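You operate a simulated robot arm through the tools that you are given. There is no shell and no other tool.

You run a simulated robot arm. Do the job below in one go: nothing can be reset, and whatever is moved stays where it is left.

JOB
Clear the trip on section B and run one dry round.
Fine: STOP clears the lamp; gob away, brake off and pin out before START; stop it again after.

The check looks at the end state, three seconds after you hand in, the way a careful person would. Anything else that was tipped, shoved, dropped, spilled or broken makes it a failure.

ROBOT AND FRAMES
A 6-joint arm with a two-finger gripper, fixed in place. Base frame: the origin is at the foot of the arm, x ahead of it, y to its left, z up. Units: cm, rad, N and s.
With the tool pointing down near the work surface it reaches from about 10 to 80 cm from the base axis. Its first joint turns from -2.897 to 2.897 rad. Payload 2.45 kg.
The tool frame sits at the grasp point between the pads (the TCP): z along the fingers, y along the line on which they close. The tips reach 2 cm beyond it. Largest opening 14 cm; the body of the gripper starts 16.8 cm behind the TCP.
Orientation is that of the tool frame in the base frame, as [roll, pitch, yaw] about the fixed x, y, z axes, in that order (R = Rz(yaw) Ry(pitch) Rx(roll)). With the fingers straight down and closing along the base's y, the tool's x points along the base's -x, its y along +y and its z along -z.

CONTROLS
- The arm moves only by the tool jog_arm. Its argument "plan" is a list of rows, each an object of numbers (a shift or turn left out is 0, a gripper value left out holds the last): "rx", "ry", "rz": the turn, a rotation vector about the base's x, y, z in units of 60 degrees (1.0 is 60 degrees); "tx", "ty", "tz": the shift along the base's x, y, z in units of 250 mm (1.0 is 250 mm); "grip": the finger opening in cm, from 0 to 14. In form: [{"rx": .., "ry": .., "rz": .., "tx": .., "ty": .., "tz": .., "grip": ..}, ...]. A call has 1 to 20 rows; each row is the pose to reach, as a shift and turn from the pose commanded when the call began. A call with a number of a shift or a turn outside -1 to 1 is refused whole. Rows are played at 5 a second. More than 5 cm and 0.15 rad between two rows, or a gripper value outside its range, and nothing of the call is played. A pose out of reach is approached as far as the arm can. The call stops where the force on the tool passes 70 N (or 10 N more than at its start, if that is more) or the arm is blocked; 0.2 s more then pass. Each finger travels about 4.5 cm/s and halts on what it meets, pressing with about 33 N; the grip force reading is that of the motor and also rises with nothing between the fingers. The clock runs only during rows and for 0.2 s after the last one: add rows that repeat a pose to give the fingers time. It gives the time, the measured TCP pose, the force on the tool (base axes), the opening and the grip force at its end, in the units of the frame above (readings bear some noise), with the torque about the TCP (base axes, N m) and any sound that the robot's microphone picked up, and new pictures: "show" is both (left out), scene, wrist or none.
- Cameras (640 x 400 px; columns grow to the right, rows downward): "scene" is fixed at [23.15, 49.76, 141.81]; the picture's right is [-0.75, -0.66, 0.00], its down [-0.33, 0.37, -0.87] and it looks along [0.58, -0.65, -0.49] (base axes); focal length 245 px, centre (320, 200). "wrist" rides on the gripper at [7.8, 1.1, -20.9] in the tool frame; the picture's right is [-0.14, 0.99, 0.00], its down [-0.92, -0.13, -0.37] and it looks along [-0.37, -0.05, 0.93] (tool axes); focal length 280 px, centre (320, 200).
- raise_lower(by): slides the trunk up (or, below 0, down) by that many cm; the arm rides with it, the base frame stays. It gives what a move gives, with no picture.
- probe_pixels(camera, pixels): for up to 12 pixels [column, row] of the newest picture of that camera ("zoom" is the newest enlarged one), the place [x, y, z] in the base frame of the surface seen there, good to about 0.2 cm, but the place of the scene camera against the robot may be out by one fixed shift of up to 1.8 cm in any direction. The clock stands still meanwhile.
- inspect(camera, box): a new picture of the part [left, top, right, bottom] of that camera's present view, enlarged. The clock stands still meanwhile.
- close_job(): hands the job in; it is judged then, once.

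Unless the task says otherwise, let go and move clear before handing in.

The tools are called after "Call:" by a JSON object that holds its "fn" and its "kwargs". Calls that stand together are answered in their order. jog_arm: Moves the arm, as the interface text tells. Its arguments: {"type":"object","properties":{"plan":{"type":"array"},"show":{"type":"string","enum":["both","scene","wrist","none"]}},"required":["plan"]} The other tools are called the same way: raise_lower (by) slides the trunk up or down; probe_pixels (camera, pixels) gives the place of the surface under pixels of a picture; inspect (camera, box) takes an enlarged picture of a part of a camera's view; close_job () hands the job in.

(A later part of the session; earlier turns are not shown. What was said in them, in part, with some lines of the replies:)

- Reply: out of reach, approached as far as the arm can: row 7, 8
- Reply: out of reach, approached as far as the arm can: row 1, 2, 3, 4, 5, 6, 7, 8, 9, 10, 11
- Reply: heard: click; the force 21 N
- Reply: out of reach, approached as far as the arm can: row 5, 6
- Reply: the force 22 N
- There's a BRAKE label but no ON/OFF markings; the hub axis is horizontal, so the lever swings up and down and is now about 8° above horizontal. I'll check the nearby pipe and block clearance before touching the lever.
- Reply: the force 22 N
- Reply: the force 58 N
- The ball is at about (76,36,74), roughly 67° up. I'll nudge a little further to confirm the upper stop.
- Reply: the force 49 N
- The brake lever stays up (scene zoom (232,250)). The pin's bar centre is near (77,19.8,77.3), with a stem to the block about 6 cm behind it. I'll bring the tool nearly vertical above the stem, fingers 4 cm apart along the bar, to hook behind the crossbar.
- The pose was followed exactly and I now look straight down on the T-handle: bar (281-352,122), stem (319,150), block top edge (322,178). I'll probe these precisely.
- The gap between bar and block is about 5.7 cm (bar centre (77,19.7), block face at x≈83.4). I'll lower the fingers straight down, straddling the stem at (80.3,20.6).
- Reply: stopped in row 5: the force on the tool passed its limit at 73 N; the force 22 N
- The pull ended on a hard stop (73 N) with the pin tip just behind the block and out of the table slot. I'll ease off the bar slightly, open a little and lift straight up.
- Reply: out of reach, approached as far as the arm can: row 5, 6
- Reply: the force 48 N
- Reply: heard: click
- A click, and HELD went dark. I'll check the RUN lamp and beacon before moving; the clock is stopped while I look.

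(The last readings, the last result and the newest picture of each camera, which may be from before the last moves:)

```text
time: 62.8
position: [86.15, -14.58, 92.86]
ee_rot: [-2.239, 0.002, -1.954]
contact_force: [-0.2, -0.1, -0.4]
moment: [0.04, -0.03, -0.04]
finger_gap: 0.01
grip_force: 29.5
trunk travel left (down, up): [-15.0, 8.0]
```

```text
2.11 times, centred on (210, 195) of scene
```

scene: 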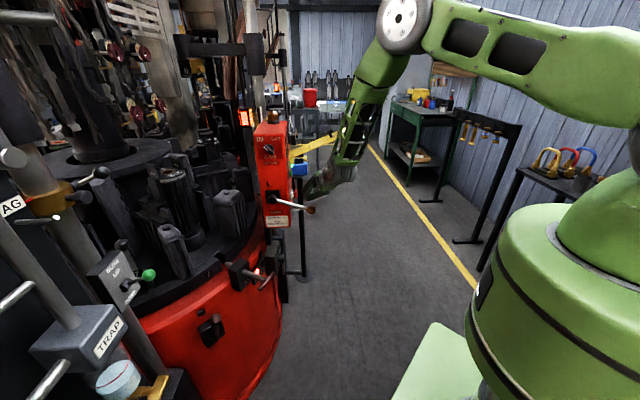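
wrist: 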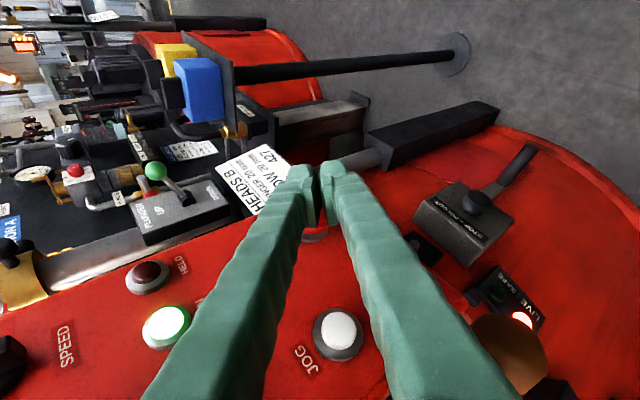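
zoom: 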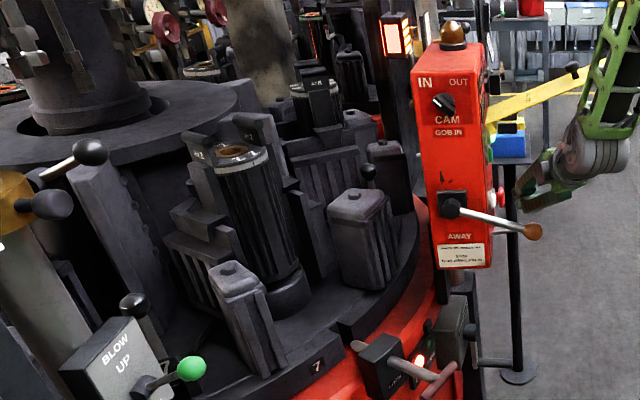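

Mould 7 now stands where 11 started, so the section seems to hold moulds 7-12 and index round. Four more indexes should bring 11 back, and I'll keep watching.

Call:
{"fn": "jog_arm", "kwargs": {"plan": [{"tx": 0}, {"tx": 0}, {"tx": 0}, {"tx": 0}, {"tx": 0}, {"tx": 0}, {"tx": 0}, {"tx": 0}, {"tx": 0}]}}

Call:
{"fn": "inspect", "kwargs": {"camera": "scene", "box": [80, 100, 340, 290]}}

```text
time: 64.8
position: [86.07, -14.48, 92.84]
ee_rot: [-2.238, 0.0, -1.953]
contact_force: [0.5, -0.4, 0.2]
moment: [0.01, -0.01, 0.0]
finger_gap: 0.02
grip_force: 29.3
trunk travel left (down, up): [-15.0, 8.0]
```

scene: 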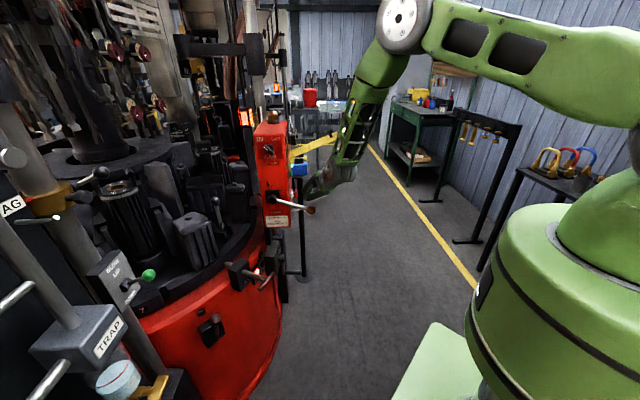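
wrist: 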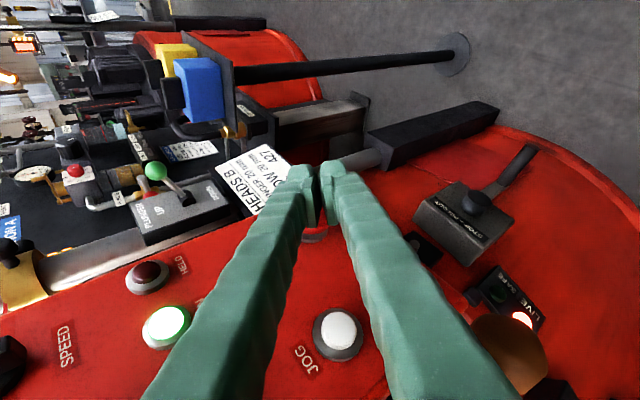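

```text
2.11 times, centred on (210, 195) of scene
```

zoom: 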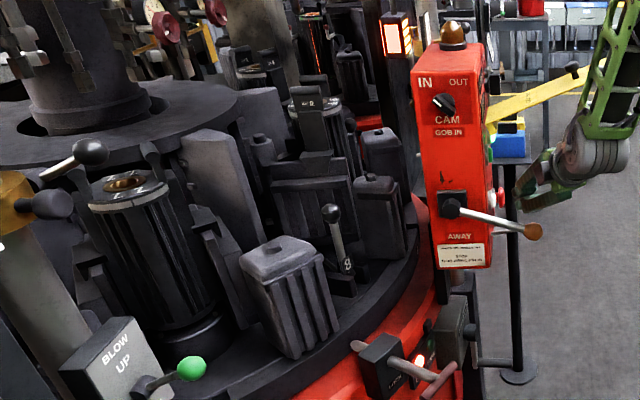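

The table turns at about 0.75 mould per second. I'll zoom in on the mould labels to confirm the sequence.

Call:
{"fn": "inspect", "kwargs": {"camera": "scene", "box": [180, 130, 280, 240]}}

Call:
{"fn": "inspect", "kwargs": {"camera": "scene", "box": [100, 130, 200, 240]}}

```text
3.64 times, centred on (230, 185) of scene
```

zoom: 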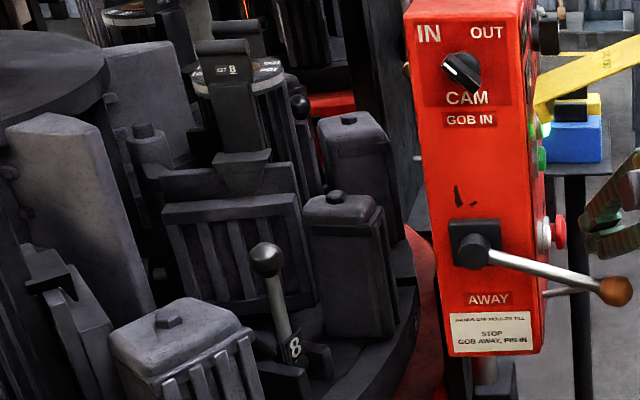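

```text
3.64 times, centred on (150, 185) of scene
```

zoom: 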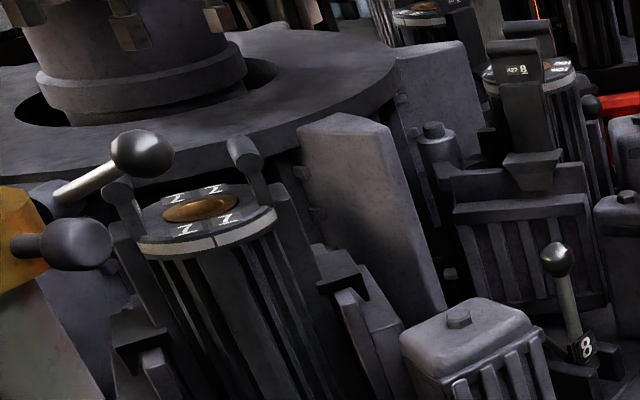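

7 has moved left and 8 is coming in, so the order is 11, 12, 7, 8 and so on, six to a round. There's time to lift back and read the counter before 11 comes round again.

Call:
{"fn": "jog_arm", "kwargs": {"plan": [{"tx": -0.09, "ty": 0.05, "tz": 0.113}, {"tx": -0.18, "ty": 0.11, "tz": 0.226}, {"tx": -0.27, "ty": 0.175, "tz": 0.338}, {"tx": -0.36, "ty": 0.235, "tz": 0.451}, {"tx": -0.448, "ty": 0.292, "tz": 0.564}]}}

Call:
{"fn": "inspect", "kwargs": {"camera": "wrist", "box": [100, 120, 320, 340]}}

Call:
{"fn": "inspect", "kwargs": {"camera": "scene", "box": [80, 100, 340, 290]}}

```text
time: 66.0
position: [74.77, -7.05, 107.14]
ee_rot: [-2.239, 0.0, -1.956]
contact_force: [0.1, -0.1, 0.3]
moment: [0.02, 0.02, 0.0]
finger_gap: 0.01
grip_force: 29.4
trunk travel left (down, up): [-15.0, 8.0]
```

scene: 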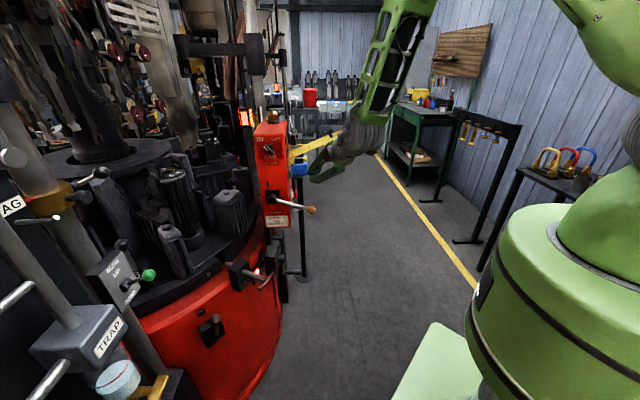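
wrist: 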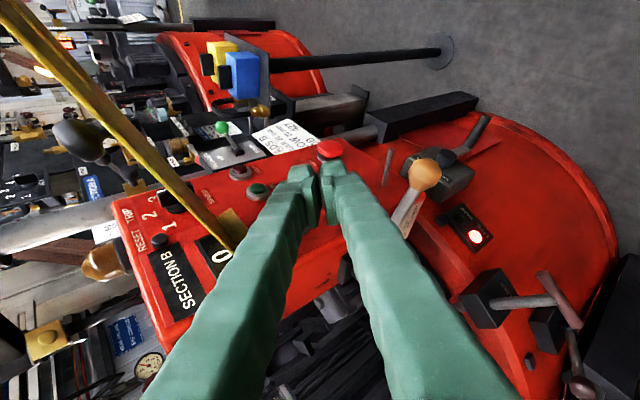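

```text
1.82 times, centred on (210, 230) of wrist
```

zoom: 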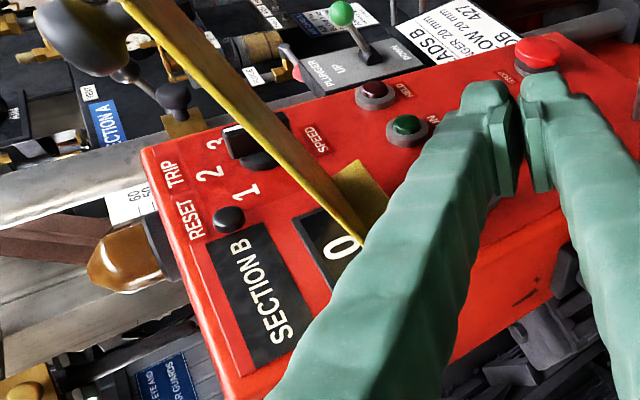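

```text
2.11 times, centred on (210, 195) of scene
```

zoom: 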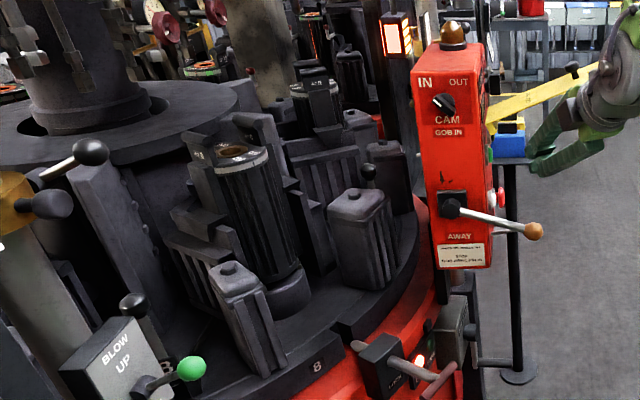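

The counter still reads 0 and mould 8 is at the front station; RUN and HELD both look dark at this instant. I'll go back to the STOP-ready pose and see whether the table keeps moving.

Call:
{"fn": "jog_arm", "kwargs": {"plan": [{"tx": 0.09, "ty": -0.065, "tz": -0.113}, {"tx": 0.18, "ty": -0.13, "tz": -0.226}, {"tx": 0.27, "ty": -0.19, "tz": -0.338}, {"tx": 0.36, "ty": -0.25, "tz": -0.451}, {"tx": 0.448, "ty": -0.3, "tz": -0.564}]}}

Call:
{"fn": "inspect", "kwargs": {"camera": "scene", "box": [80, 100, 340, 290]}}

```text
time: 67.2
position: [86.42, -14.89, 92.7]
ee_rot: [-2.237, 0.0, -1.952]
contact_force: [0.8, -0.2, -0.5]
moment: [0.03, -0.02, 0.0]
finger_gap: 0.0
grip_force: 29.8
trunk travel left (down, up): [-15.0, 8.0]
```

scene: 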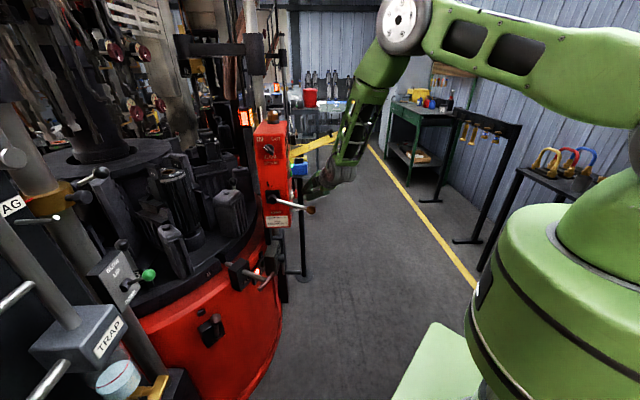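
wrist: 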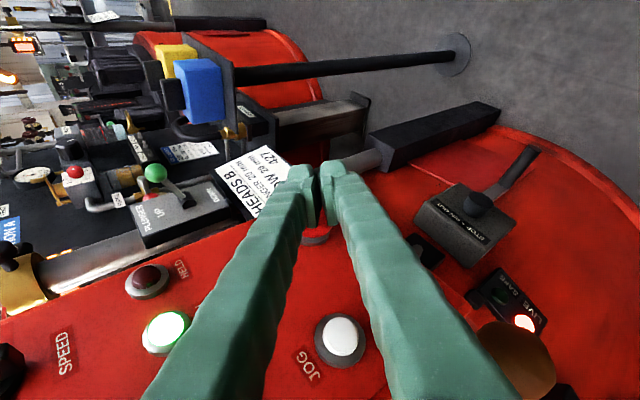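

```text
2.11 times, centred on (210, 195) of scene
```

zoom: 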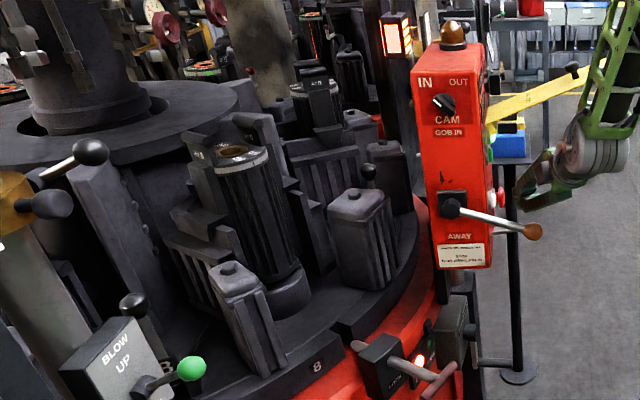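

RUN is lit again and mould 8 is still dwelling. I'll keep waiting in short stretches.

Call:
{"fn": "jog_arm", "kwargs": {"plan": [{"tx": 0}, {"tx": 0}, {"tx": 0}, {"tx": 0}, {"tx": 0}, {"tx": 0}, {"tx": 0}], "show": "both"}}

Call:
{"fn": "inspect", "kwargs": {"camera": "scene", "box": [80, 100, 340, 290]}}

```text
time: 68.8
position: [86.22, -14.82, 92.77]
ee_rot: [-2.238, 0.0, -1.953]
contact_force: [0.3, -0.2, 0.2]
moment: [0.0, 0.0, 0.0]
finger_gap: 0.0
grip_force: 29.3
trunk travel left (down, up): [-15.0, 8.0]
```

scene: 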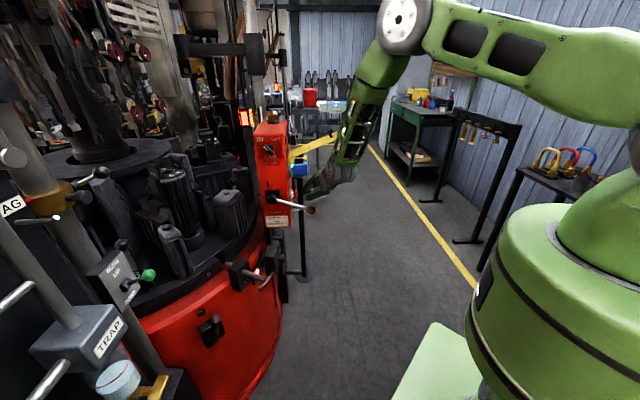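
wrist: 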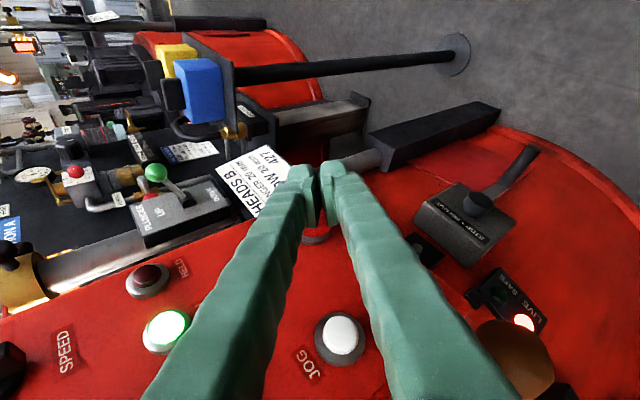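

```text
2.11 times, centred on (210, 195) of scene
```

zoom: 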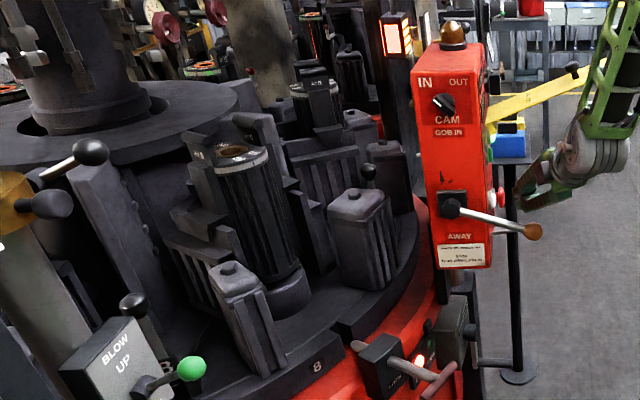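

It is still on mould 8 with RUN lit, so the dwell is longer than I assumed. I'll check the upper mechanism, then wait a bit more.

Call:
{"fn": "inspect", "kwargs": {"camera": "scene", "box": [60, 0, 300, 140]}}

Call:
{"fn": "jog_arm", "kwargs": {"plan": [{"tx": 0}, {"tx": 0}, {"tx": 0}, {"tx": 0}, {"tx": 0}], "show": "scene"}}

Call:
{"fn": "inspect", "kwargs": {"camera": "scene", "box": [60, 0, 300, 140]}}

Call:
{"fn": "inspect", "kwargs": {"camera": "scene", "box": [80, 100, 340, 290]}}

```text
2.67 times, centred on (180, 70) of scene
```

zoom: 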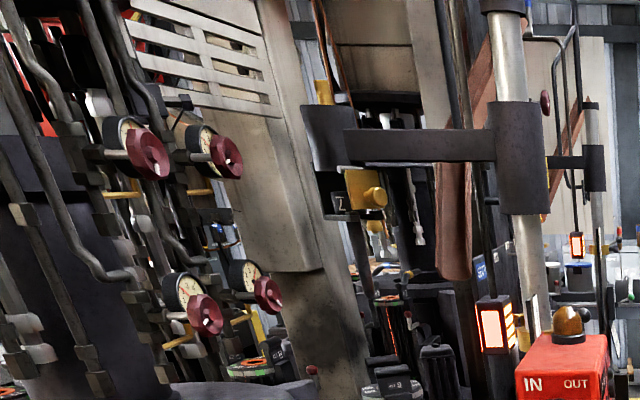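

```text
time: 70.0
position: [86.28, -14.78, 92.83]
ee_rot: [-2.238, -0.001, -1.955]
contact_force: [0.3, 0.8, -0.4]
moment: [-0.04, 0.03, 0.0]
finger_gap: 0.0
grip_force: 29.2
trunk travel left (down, up): [-15.0, 8.0]
```

scene: 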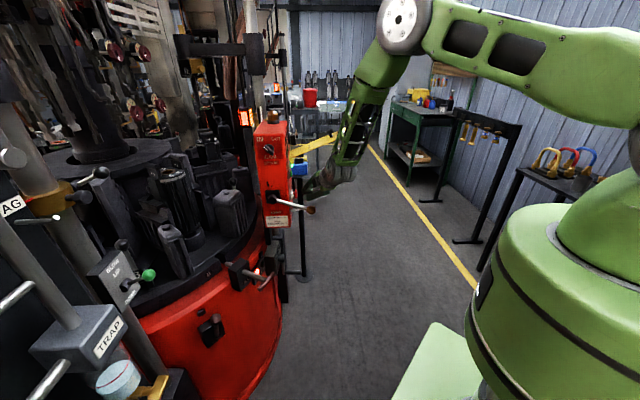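

```text
2.67 times, centred on (180, 70) of scene
```

zoom: 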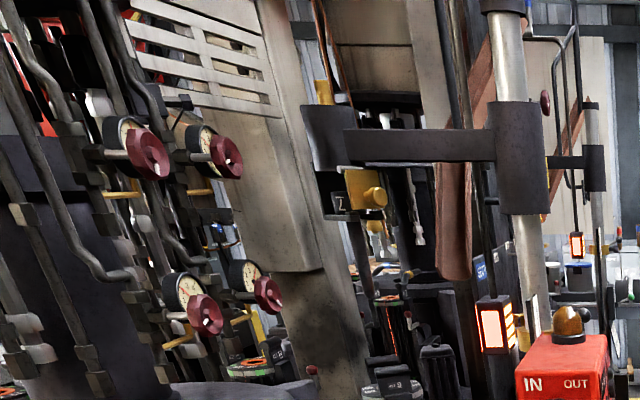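

```text
2.11 times, centred on (210, 195) of scene
```

zoom: 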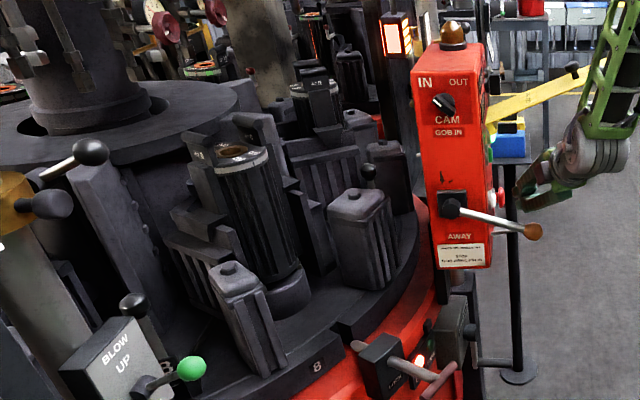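

The table has been on 8 for over 4 s. I'll check the panel lamps and counter now.

Call:
{"fn": "jog_arm", "kwargs": {"plan": [{"tx": -0.09, "ty": 0.05, "tz": 0.113}, {"tx": -0.18, "ty": 0.11, "tz": 0.226}, {"tx": -0.27, "ty": 0.175, "tz": 0.338}, {"tx": -0.36, "ty": 0.235, "tz": 0.451}, {"tx": -0.448, "ty": 0.292, "tz": 0.564}]}}

Call:
{"fn": "inspect", "kwargs": {"camera": "wrist", "box": [100, 120, 320, 340]}}

Call:
{"fn": "inspect", "kwargs": {"camera": "scene", "box": [80, 100, 340, 290]}}

```text
time: 71.2
position: [74.71, -7.46, 107.07]
ee_rot: [-2.238, 0.0, -1.954]
contact_force: [0.4, 0.5, -0.1]
moment: [-0.02, 0.0, -0.02]
finger_gap: 0.02
grip_force: 28.9
trunk travel left (down, up): [-15.0, 8.0]
```

scene: 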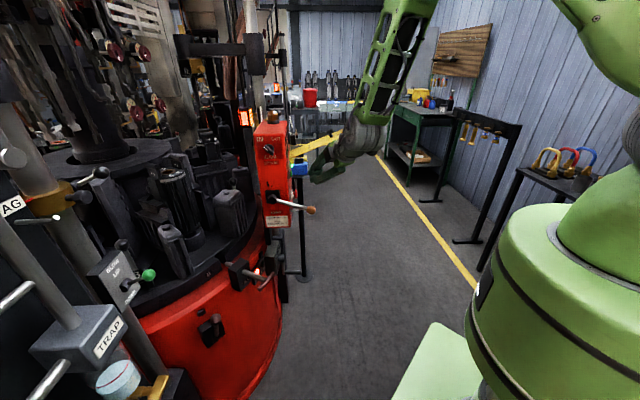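
wrist: 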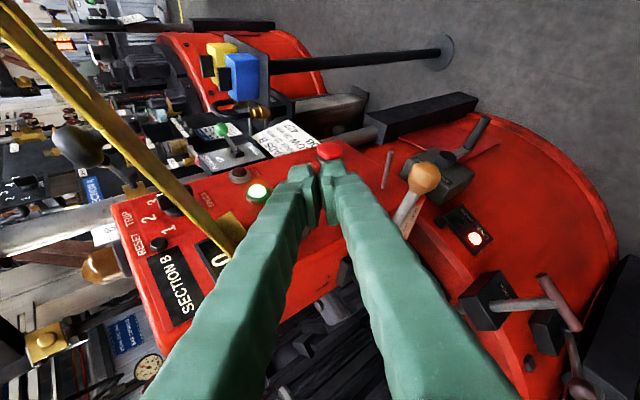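

```text
1.82 times, centred on (210, 230) of wrist
```

zoom: 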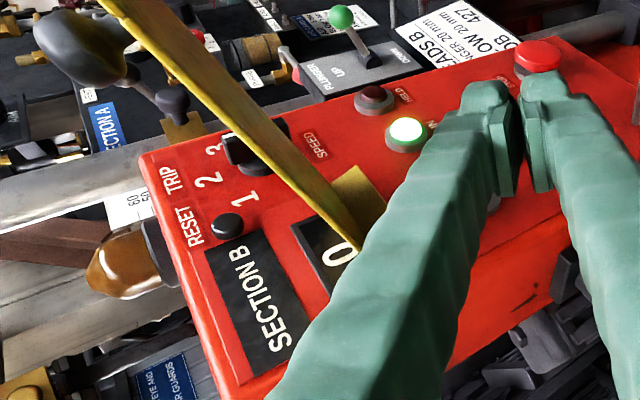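

```text
2.11 times, centred on (210, 195) of scene
```

zoom: 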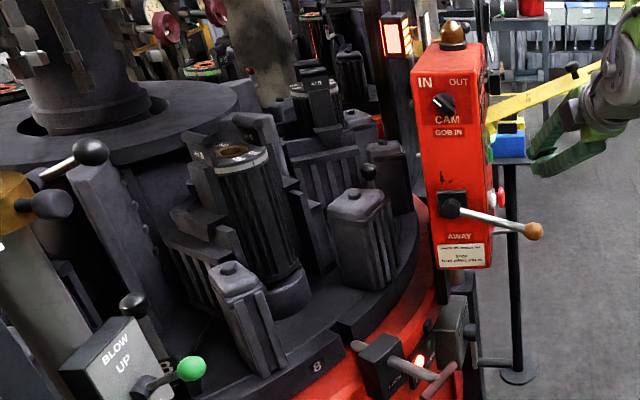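

RUN is lit, the counter still reads 0 and mould 8 is still at the front. I'll watch from here, where counter, lamps and table are all visible, to learn the machine's rhythm.

Call:
{"fn": "jog_arm", "kwargs": {"plan": [{"tx": 0}, {"tx": 0}, {"tx": 0}, {"tx": 0}, {"tx": 0}]}}

Call:
{"fn": "inspect", "kwargs": {"camera": "scene", "box": [80, 100, 340, 290]}}

Call:
{"fn": "inspect", "kwargs": {"camera": "wrist", "box": [100, 120, 320, 340]}}

```text
time: 72.4
position: [74.81, -7.46, 106.87]
ee_rot: [-2.238, -0.001, -1.955]
contact_force: [-0.5, 0.5, -0.3]
moment: [0.02, 0.0, 0.0]
finger_gap: 0.0
grip_force: 29.0
trunk travel left (down, up): [-15.0, 8.0]
```

scene: 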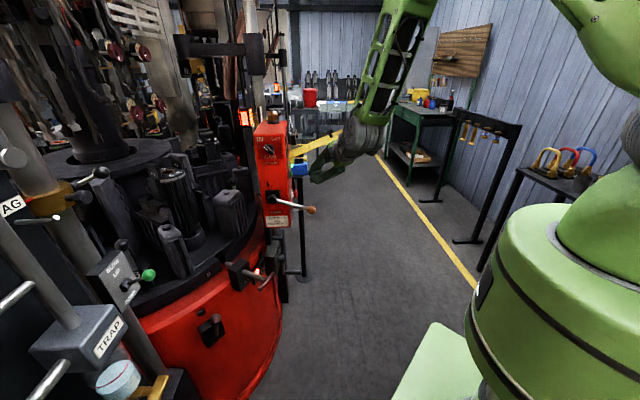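
wrist: 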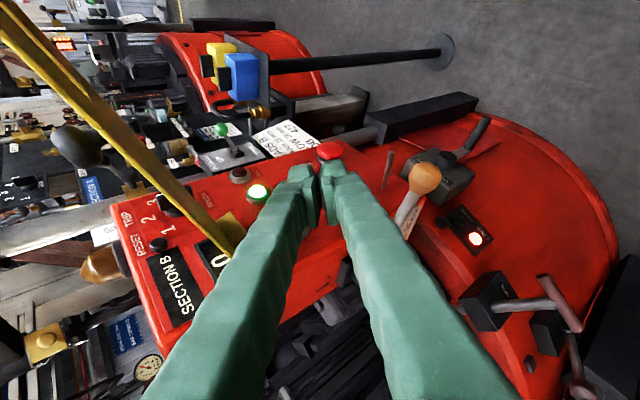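

```text
2.11 times, centred on (210, 195) of scene
```

zoom: 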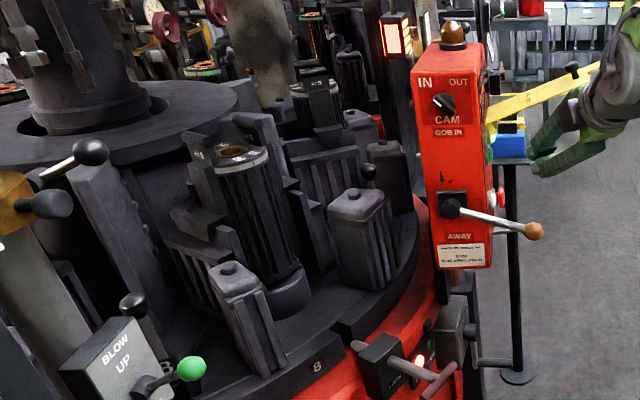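

```text
1.82 times, centred on (210, 230) of wrist
```

zoom: 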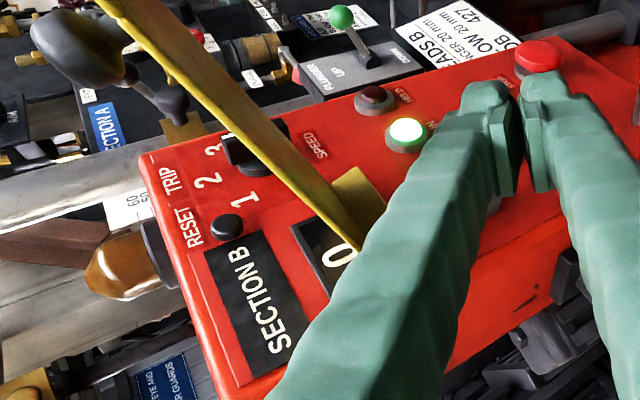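

No change: 8 at the front, RUN lit, counter 0. I'll keep watching a few seconds longer before deciding.

Call:
{"fn": "jog_arm", "kwargs": {"plan": [{"tx": 0}, {"tx": 0}, {"tx": 0}, {"tx": 0}, {"tx": 0}, {"tx": 0}]}}

Call:
{"fn": "inspect", "kwargs": {"camera": "scene", "box": [80, 100, 340, 290]}}

Call:
{"fn": "inspect", "kwargs": {"camera": "scene", "box": [120, 120, 280, 280]}}

Call:
{"fn": "inspect", "kwargs": {"camera": "wrist", "box": [400, 130, 640, 400]}}

```text
time: 73.8
position: [74.81, -7.44, 106.93]
ee_rot: [-2.237, 0.002, -1.955]
contact_force: [-1.4, 0.1, 0.3]
moment: [0.0, 0.0, 0.01]
finger_gap: 0.01
grip_force: 29.1
trunk travel left (down, up): [-15.0, 8.0]
```

scene: 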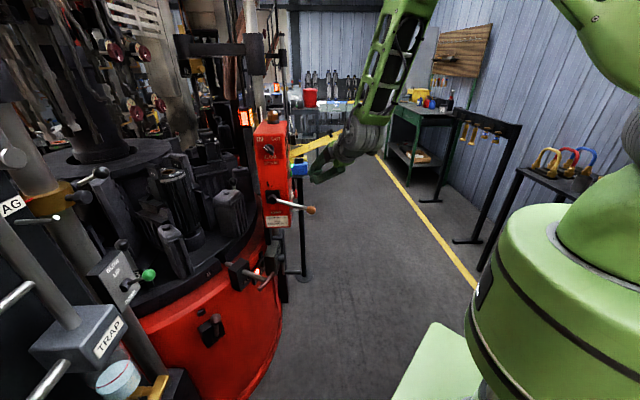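
wrist: 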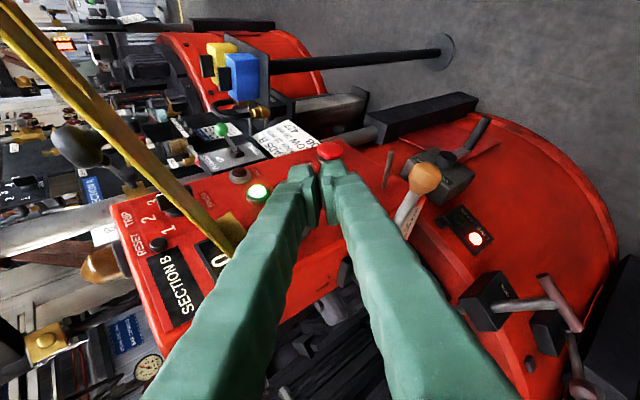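

```text
2.11 times, centred on (210, 195) of scene
```

zoom: 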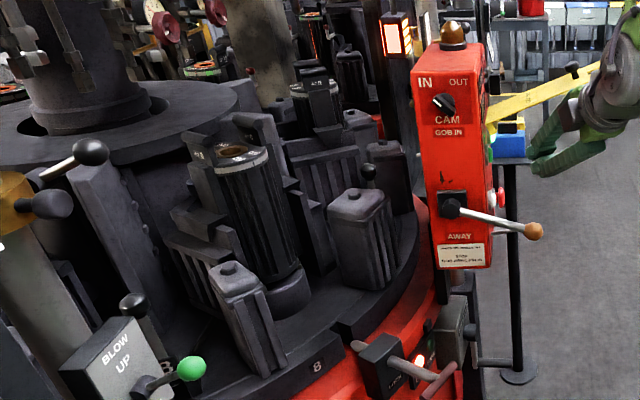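

```text
2.50 times, centred on (200, 200) of scene
```

zoom: 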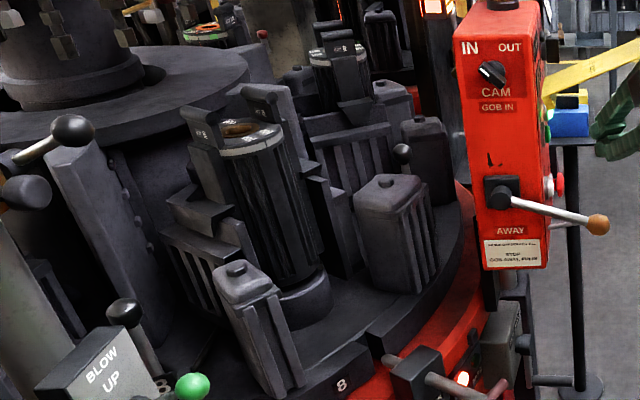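

```text
1.48 times, centred on (520, 265) of wrist
```

zoom: 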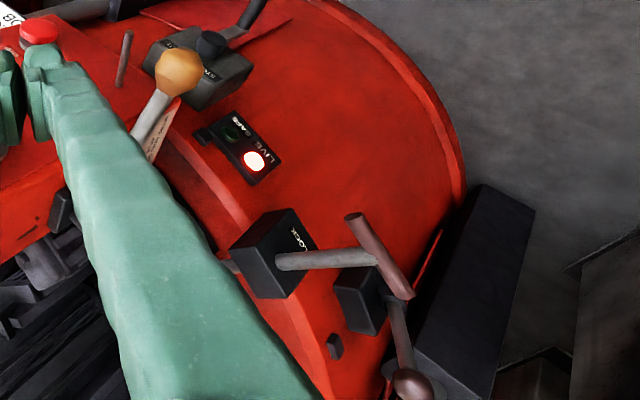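

Everything is steady with RUN lit. Waiting costs little, so I'll watch another four seconds in case this is just a long dwell.

Call:
{"fn": "jog_arm", "kwargs": {"plan": [{"tx": 0}, {"tx": 0}, {"tx": 0}, {"tx": 0}, {"tx": 0}, {"tx": 0}, {"tx": 0}, {"tx": 0}]}}

Call:
{"fn": "inspect", "kwargs": {"camera": "scene", "box": [80, 100, 340, 290]}}

Call:
{"fn": "inspect", "kwargs": {"camera": "scene", "box": [180, 290, 300, 370]}}

```text
time: 75.6
position: [74.92, -7.45, 106.95]
ee_rot: [-2.236, 0.002, -1.955]
contact_force: [0.2, -0.2, -0.3]
moment: [0.0, 0.0, 0.01]
finger_gap: 0.02
grip_force: 29.6
trunk travel left (down, up): [-15.0, 8.0]
```

scene: 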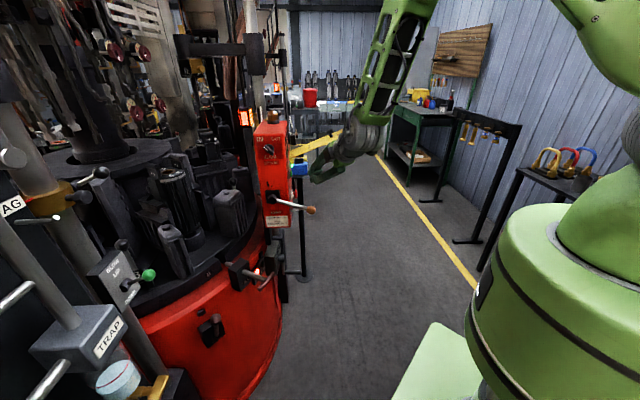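
wrist: 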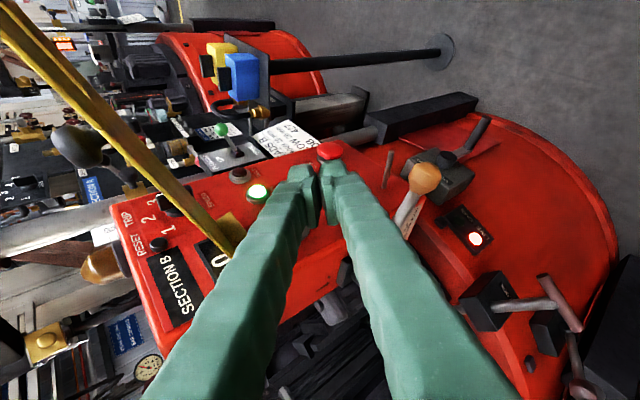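

```text
2.11 times, centred on (210, 195) of scene
```

zoom: 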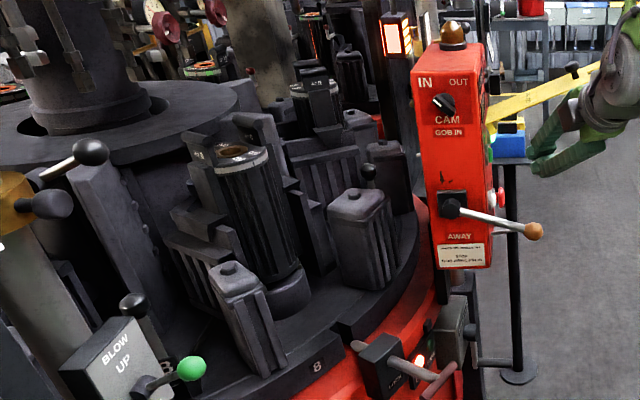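

```text
5.00 times, centred on (240, 330) of scene
```

zoom: 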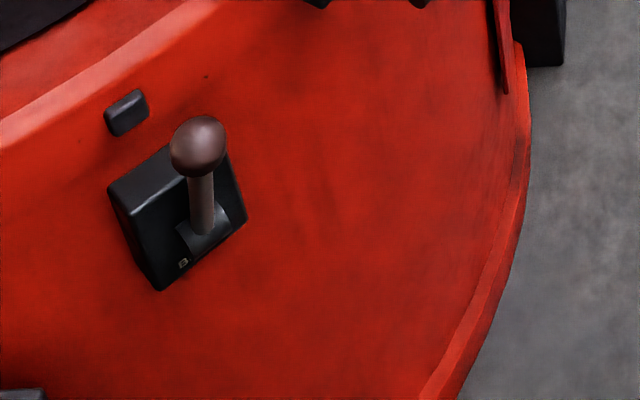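

The brake lever and pin are still in place and the table hasn't moved. I'll give it one longer wait to rule out a slow cycle.

Call:
{"fn": "jog_arm", "kwargs": {"plan": [{"tx": 0}, {"tx": 0}, {"tx": 0}, {"tx": 0}, {"tx": 0}, {"tx": 0}, {"tx": 0}, {"tx": 0}, {"tx": 0}, {"tx": 0}, {"tx": 0}, {"tx": 0}]}}

Call:
{"fn": "inspect", "kwargs": {"camera": "scene", "box": [80, 100, 340, 290]}}

Call:
{"fn": "inspect", "kwargs": {"camera": "wrist", "box": [100, 120, 320, 340]}}

```text
time: 78.2
position: [74.65, -7.31, 106.93]
ee_rot: [-2.236, -0.002, -1.956]
contact_force: [0.4, -0.1, -1.1]
moment: [0.0, 0.03, 0.0]
finger_gap: 0.0
grip_force: 29.6
trunk travel left (down, up): [-15.0, 8.0]
```

scene: 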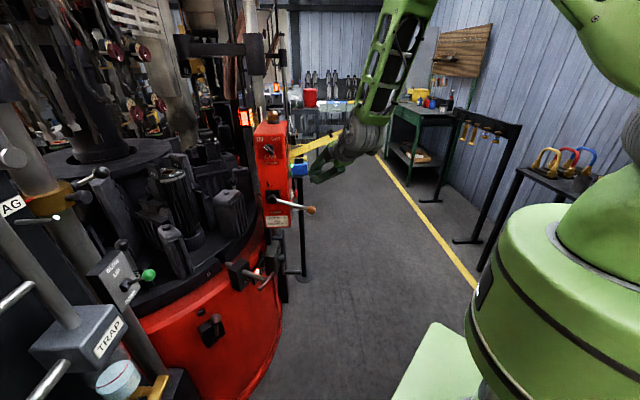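
wrist: 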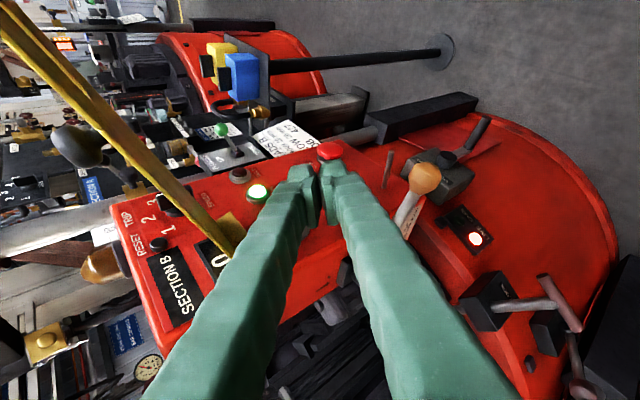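

```text
2.11 times, centred on (210, 195) of scene
```

zoom: 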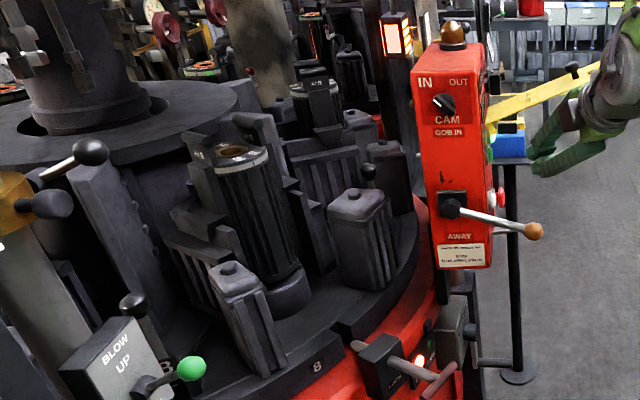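

```text
1.82 times, centred on (210, 230) of wrist
```

zoom: 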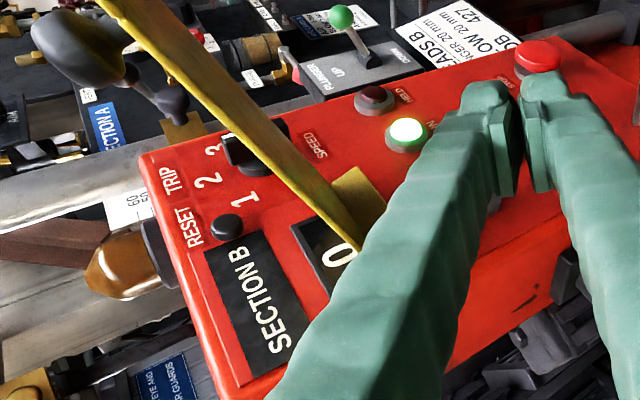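

After the START press the table indexed 11, 12, 7, 8 and has now been still for over 12 s with no trip, so the dry run has finished. I'll go back to STOP and press it.

Call:
{"fn": "jog_arm", "kwargs": {"plan": [{"tx": 0.09, "ty": -0.065, "tz": -0.113}, {"tx": 0.18, "ty": -0.13, "tz": -0.226}, {"tx": 0.27, "ty": -0.19, "tz": -0.338}, {"tx": 0.36, "ty": -0.25, "tz": -0.451}, {"tx": 0.458, "ty": -0.3, "tz": -0.57}, {"tx": 0.458, "ty": -0.3, "tz": -0.57}]}}

Call:
{"fn": "inspect", "kwargs": {"camera": "wrist", "box": [240, 130, 400, 290]}}

Call:
{"fn": "inspect", "kwargs": {"camera": "scene", "box": [80, 100, 340, 290]}}

```text
time: 79.6
position: [86.11, -14.89, 92.55]
ee_rot: [-2.237, 0.001, -1.955]
contact_force: [-0.3, 0.5, -0.4]
moment: [0.03, -0.02, -0.02]
finger_gap: 0.04
grip_force: 29.3
trunk travel left (down, up): [-15.0, 8.0]
```

scene: 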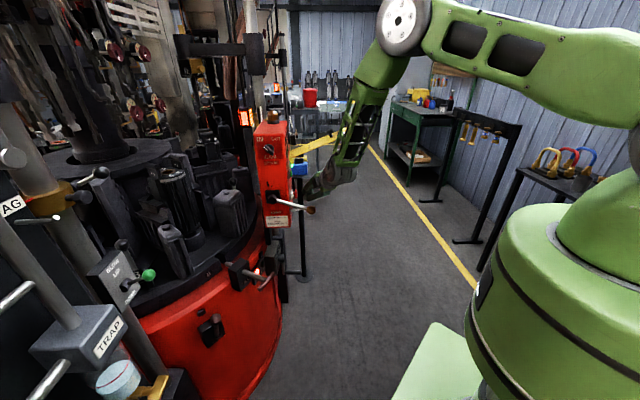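
wrist: 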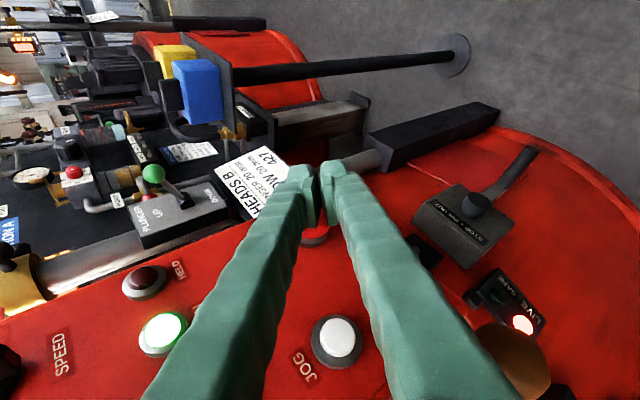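

```text
2.50 times, centred on (320, 210) of wrist
```

zoom: 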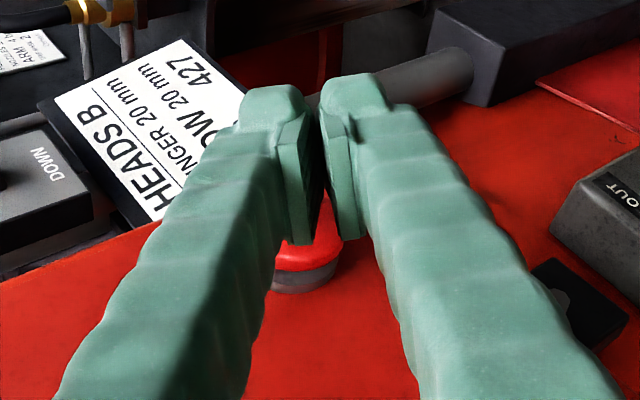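

```text
2.11 times, centred on (210, 195) of scene
```

zoom: 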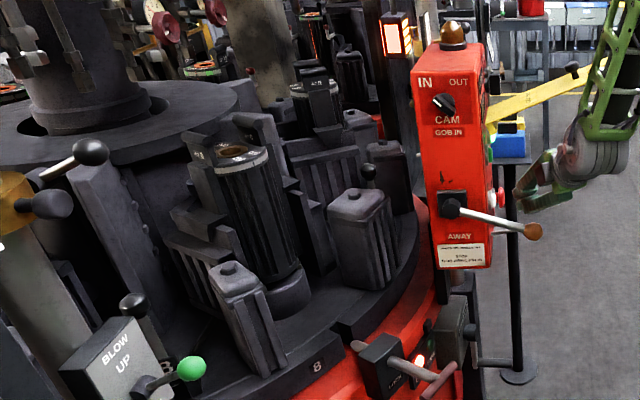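

STOP sits right behind the fingertips (zoom (305,260)), JOG is well clear, and RUN is still lit with the table still. Pressing STOP along the normal.

Call:
{"fn": "jog_arm", "kwargs": {"plan": [{"tx": 0.04, "ty": 0.04}, {"tx": 0.07, "ty": 0.07}, {"tx": 0.085, "ty": 0.085}, {"tx": 0.097, "ty": 0.097}, {"tx": 0.107, "ty": 0.107}]}}

```text
time: 80.8
position: [88.68, -12.55, 92.58]
ee_rot: [-2.24, 0.001, -1.959]
contact_force: [-16.5, -11.1, 2.8]
moment: [0.01, -0.08, -0.13]
finger_gap: 0.0
grip_force: 30.0
trunk travel left (down, up): [-15.0, 8.0]
heard: click
```

scene: 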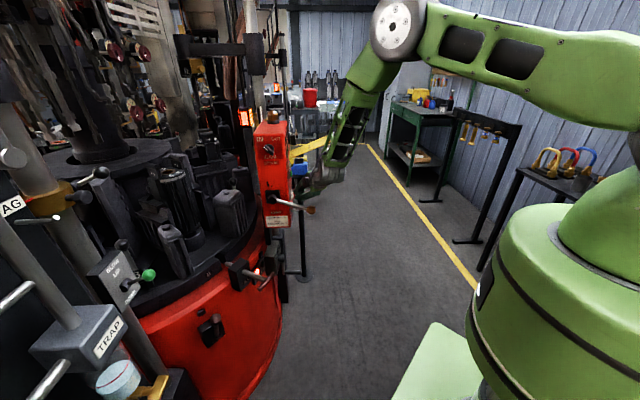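
wrist: 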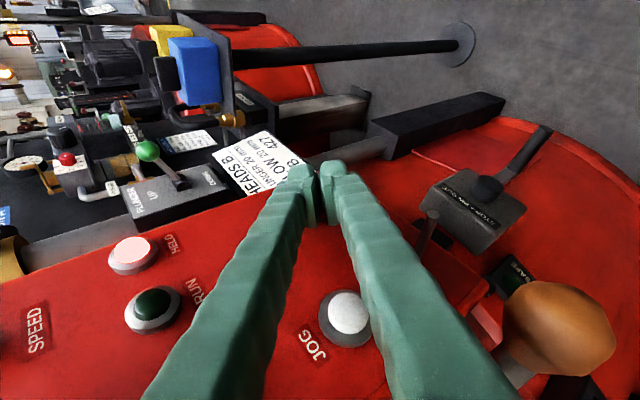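

A click: HELD is lit at (133,253) and RUN is out, so it's stopped. I'll retreat outward and up, then check the counter, beacon and table.

Call:
{"fn": "jog_arm", "kwargs": {"plan": [{"tx": -0.06, "ty": -0.06}, {"tx": -0.107, "ty": -0.1}, {"tx": -0.2, "ty": -0.05, "tz": 0.113}, {"tx": -0.29, "ty": 0.01, "tz": 0.226}, {"tx": -0.38, "ty": 0.075, "tz": 0.338}, {"tx": -0.47, "ty": 0.135, "tz": 0.451}, {"tx": -0.555, "ty": 0.19, "tz": 0.57}, {"tx": -0.555, "ty": 0.19, "tz": 0.57}]}}

Call:
{"fn": "inspect", "kwargs": {"camera": "wrist", "box": [100, 120, 320, 340]}}

Call:
{"fn": "inspect", "kwargs": {"camera": "scene", "box": [80, 100, 340, 290]}}

```text
time: 82.6
position: [74.79, -7.56, 106.65]
ee_rot: [-2.239, 0.0, -1.953]
contact_force: [-1.2, -0.4, 0.2]
moment: [0.02, 0.02, -0.01]
finger_gap: 0.0
grip_force: 29.6
trunk travel left (down, up): [-15.0, 8.0]
```

scene: 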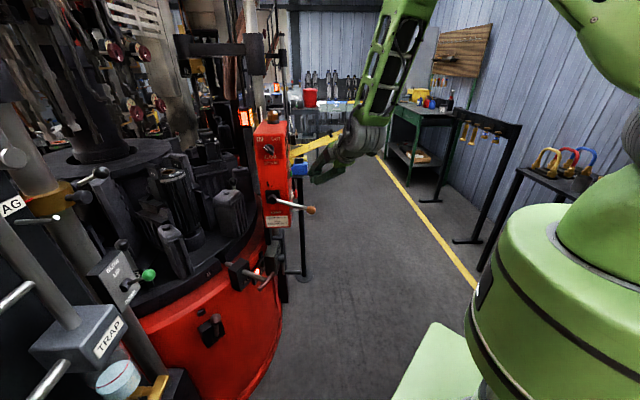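
wrist: 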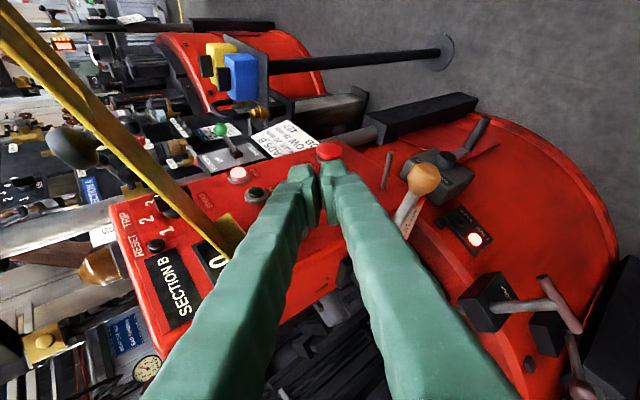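

```text
1.82 times, centred on (210, 230) of wrist
```

zoom: 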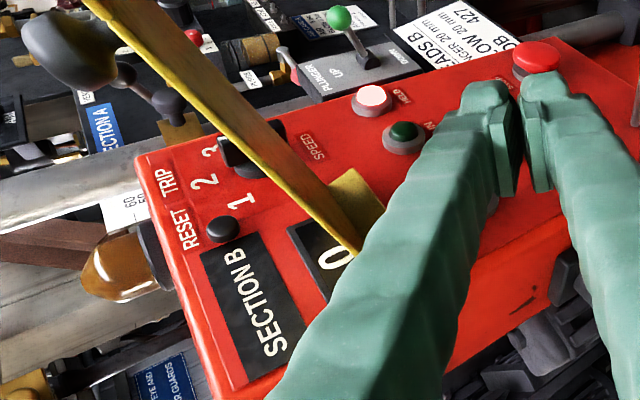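

```text
2.11 times, centred on (210, 195) of scene
```

zoom: 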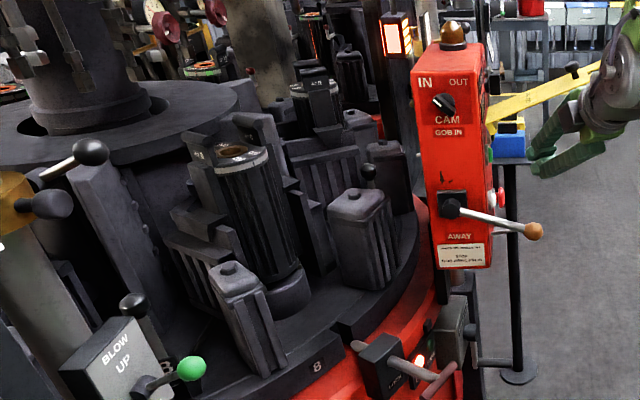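

HELD is lit, RUN and the beacon are off, and the table is at rest on 8. I'll back further away for a clear view of the counter and final state.

Call:
{"fn": "jog_arm", "kwargs": {"plan": [{"tx": -0.1, "ty": 0.02, "tz": 0.03}, {"tx": -0.2, "ty": 0.05, "tz": 0.08}, {"tx": -0.28, "ty": 0.08, "tz": 0.16}, {"tx": -0.36, "ty": 0.1, "tz": 0.24}, {"tx": -0.4, "ty": 0.1, "tz": 0.36}, {"tx": -0.4, "ty": 0.1, "tz": 0.48}, {"tx": -0.4, "ty": 0.1, "tz": 0.6}, {"tx": -0.4, "ty": 0.1, "tz": 0.6}]}}

Call:
{"fn": "inspect", "kwargs": {"camera": "wrist", "box": [160, 80, 400, 300]}}

Call:
{"fn": "inspect", "kwargs": {"camera": "scene", "box": [230, 100, 350, 300]}}

```text
time: 84.4
position: [65.18, -5.19, 122.0]
ee_rot: [-2.237, 0.0, -1.955]
contact_force: [0.8, -0.2, -0.4]
moment: [-0.03, -0.01, -0.01]
finger_gap: 0.01
grip_force: 29.0
trunk travel left (down, up): [-15.0, 8.0]
```

scene: 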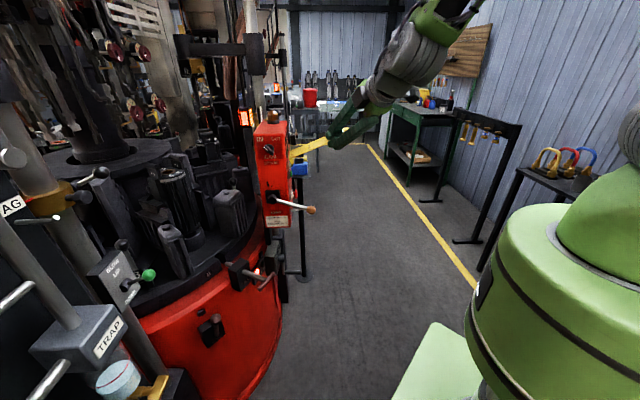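
wrist: 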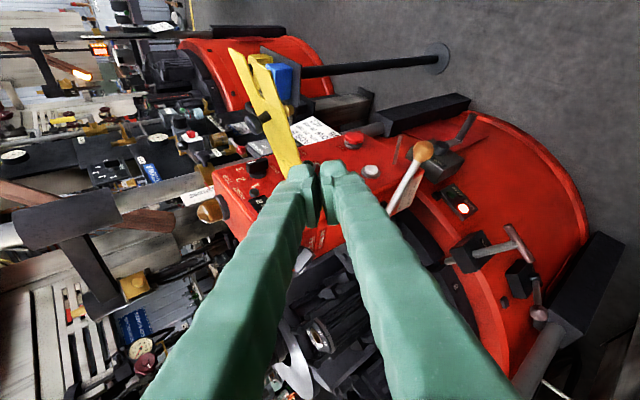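

```text
1.82 times, centred on (280, 190) of wrist
```

zoom: 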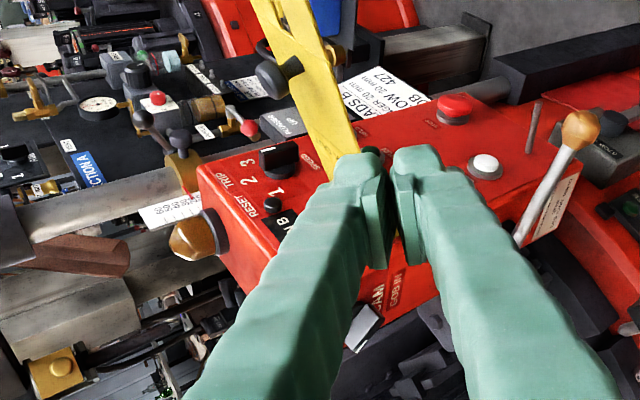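

```text
2.00 times, centred on (290, 200) of scene
```

zoom: 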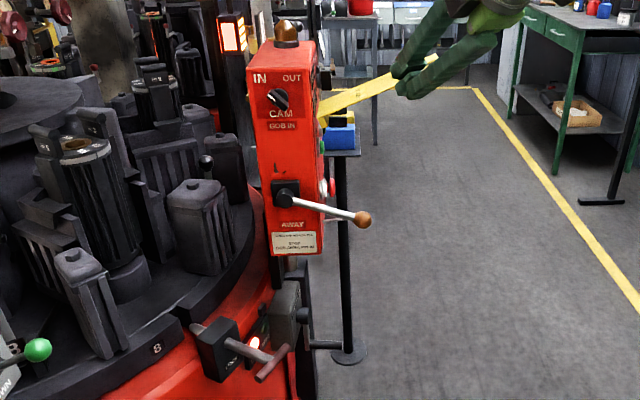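

The fingers hide the counter. I'll shift left so it comes into view above the fingertips.

Call:
{"fn": "jog_arm", "kwargs": {"plan": [{"ty": 0.15, "tx": -0.02}, {"ty": 0.3, "tx": -0.04}, {"ty": 0.45, "tx": -0.06}, {"ty": 0.55, "tx": -0.08}, {"ty": 0.55, "tx": -0.08}]}}

Call:
{"fn": "inspect", "kwargs": {"camera": "wrist", "box": [220, 60, 380, 200]}}

Call:
{"fn": "inspect", "kwargs": {"camera": "scene", "box": [80, 100, 340, 290]}}

```text
time: 85.6
position: [62.98, 8.83, 121.85]
ee_rot: [-2.236, 0.001, -1.955]
contact_force: [1.1, -0.6, -1.0]
moment: [0.03, 0.02, 0.04]
finger_gap: 0.02
grip_force: 29.4
trunk travel left (down, up): [-15.0, 8.0]
```

scene: 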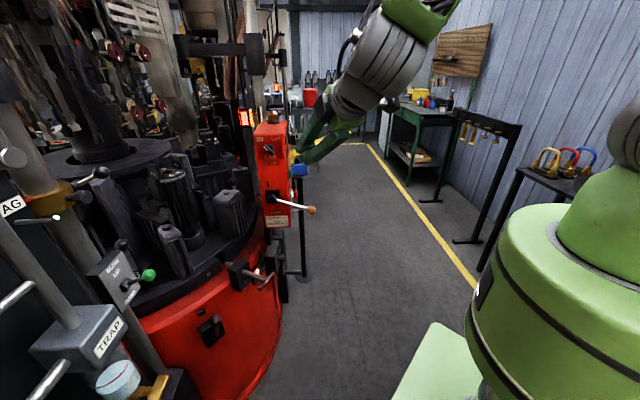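
wrist: 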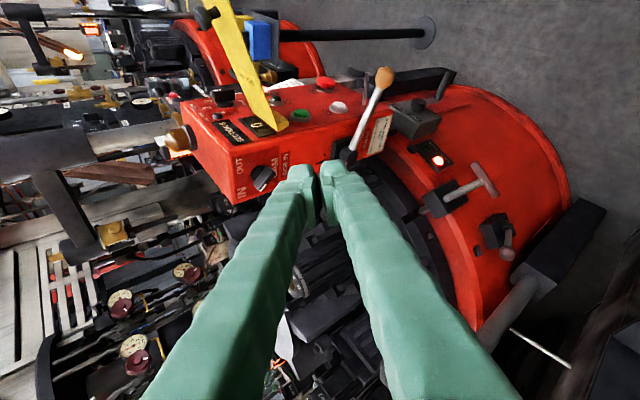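

```text
2.86 times, centred on (300, 130) of wrist
```

zoom: 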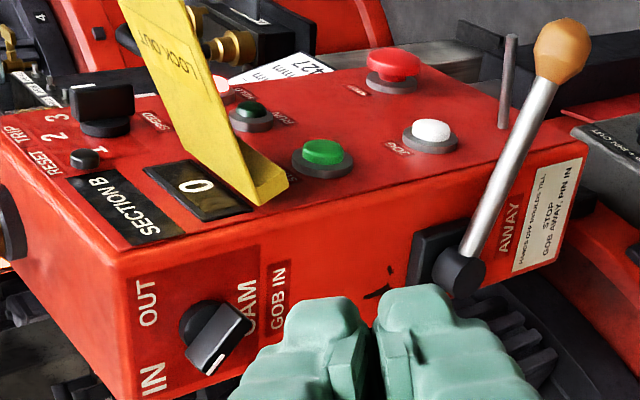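

```text
2.11 times, centred on (210, 195) of scene
```

zoom: 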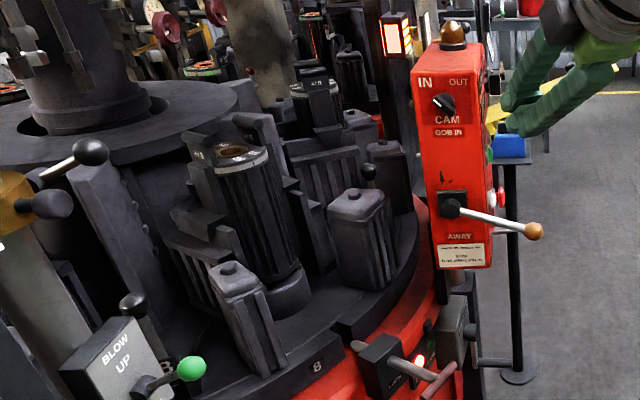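

The counter view is clear: HELD lit, RUN, beacon and trip off, gob lever at AWAY, brake up, pin out, and the table still on station after its scripted turn. The arm is holding nothing and stands clear of the machine, so I'm handing in.

Call:
{"fn": "close_job", "kwargs": {}}

```text
The job is handed in.
```

The trip on section B is cleared, it ran dry once with no new trip, and it's stopped again. I can't confirm that the run counts as a full round.

- **Trip:** STOP put the lamp out and HELD came on.
- **Set-up before START:** the gob lever is at AWAY against its stop. The pin is pulled out to its stop. The brake lever is up against its stop. Nothing on the brake marks on or off, so I took up, away from the BRAKE label, as off.
- **START:** my first press landed on the edge of the box instead of the button and did nothing. The second one clicked and the table turned.
- **Dry run:** the table indexed from mould 11 through 12 and 7 to 8. It then stood still for more than 12 seconds with RUN lit.
- **Not confirmed:** the counter still reads 0 and mould 11 didn't come back to the front. I took the run as finished because the table had stopped by itself.
- **Stopped again:** I pressed STOP afterwards. HELD is lit, RUN and the trip lamp are off.

The gob lever, brake and pin are still as set for the run, so LIVE is lit. The arm is holding nothing and stands clear of the machine.
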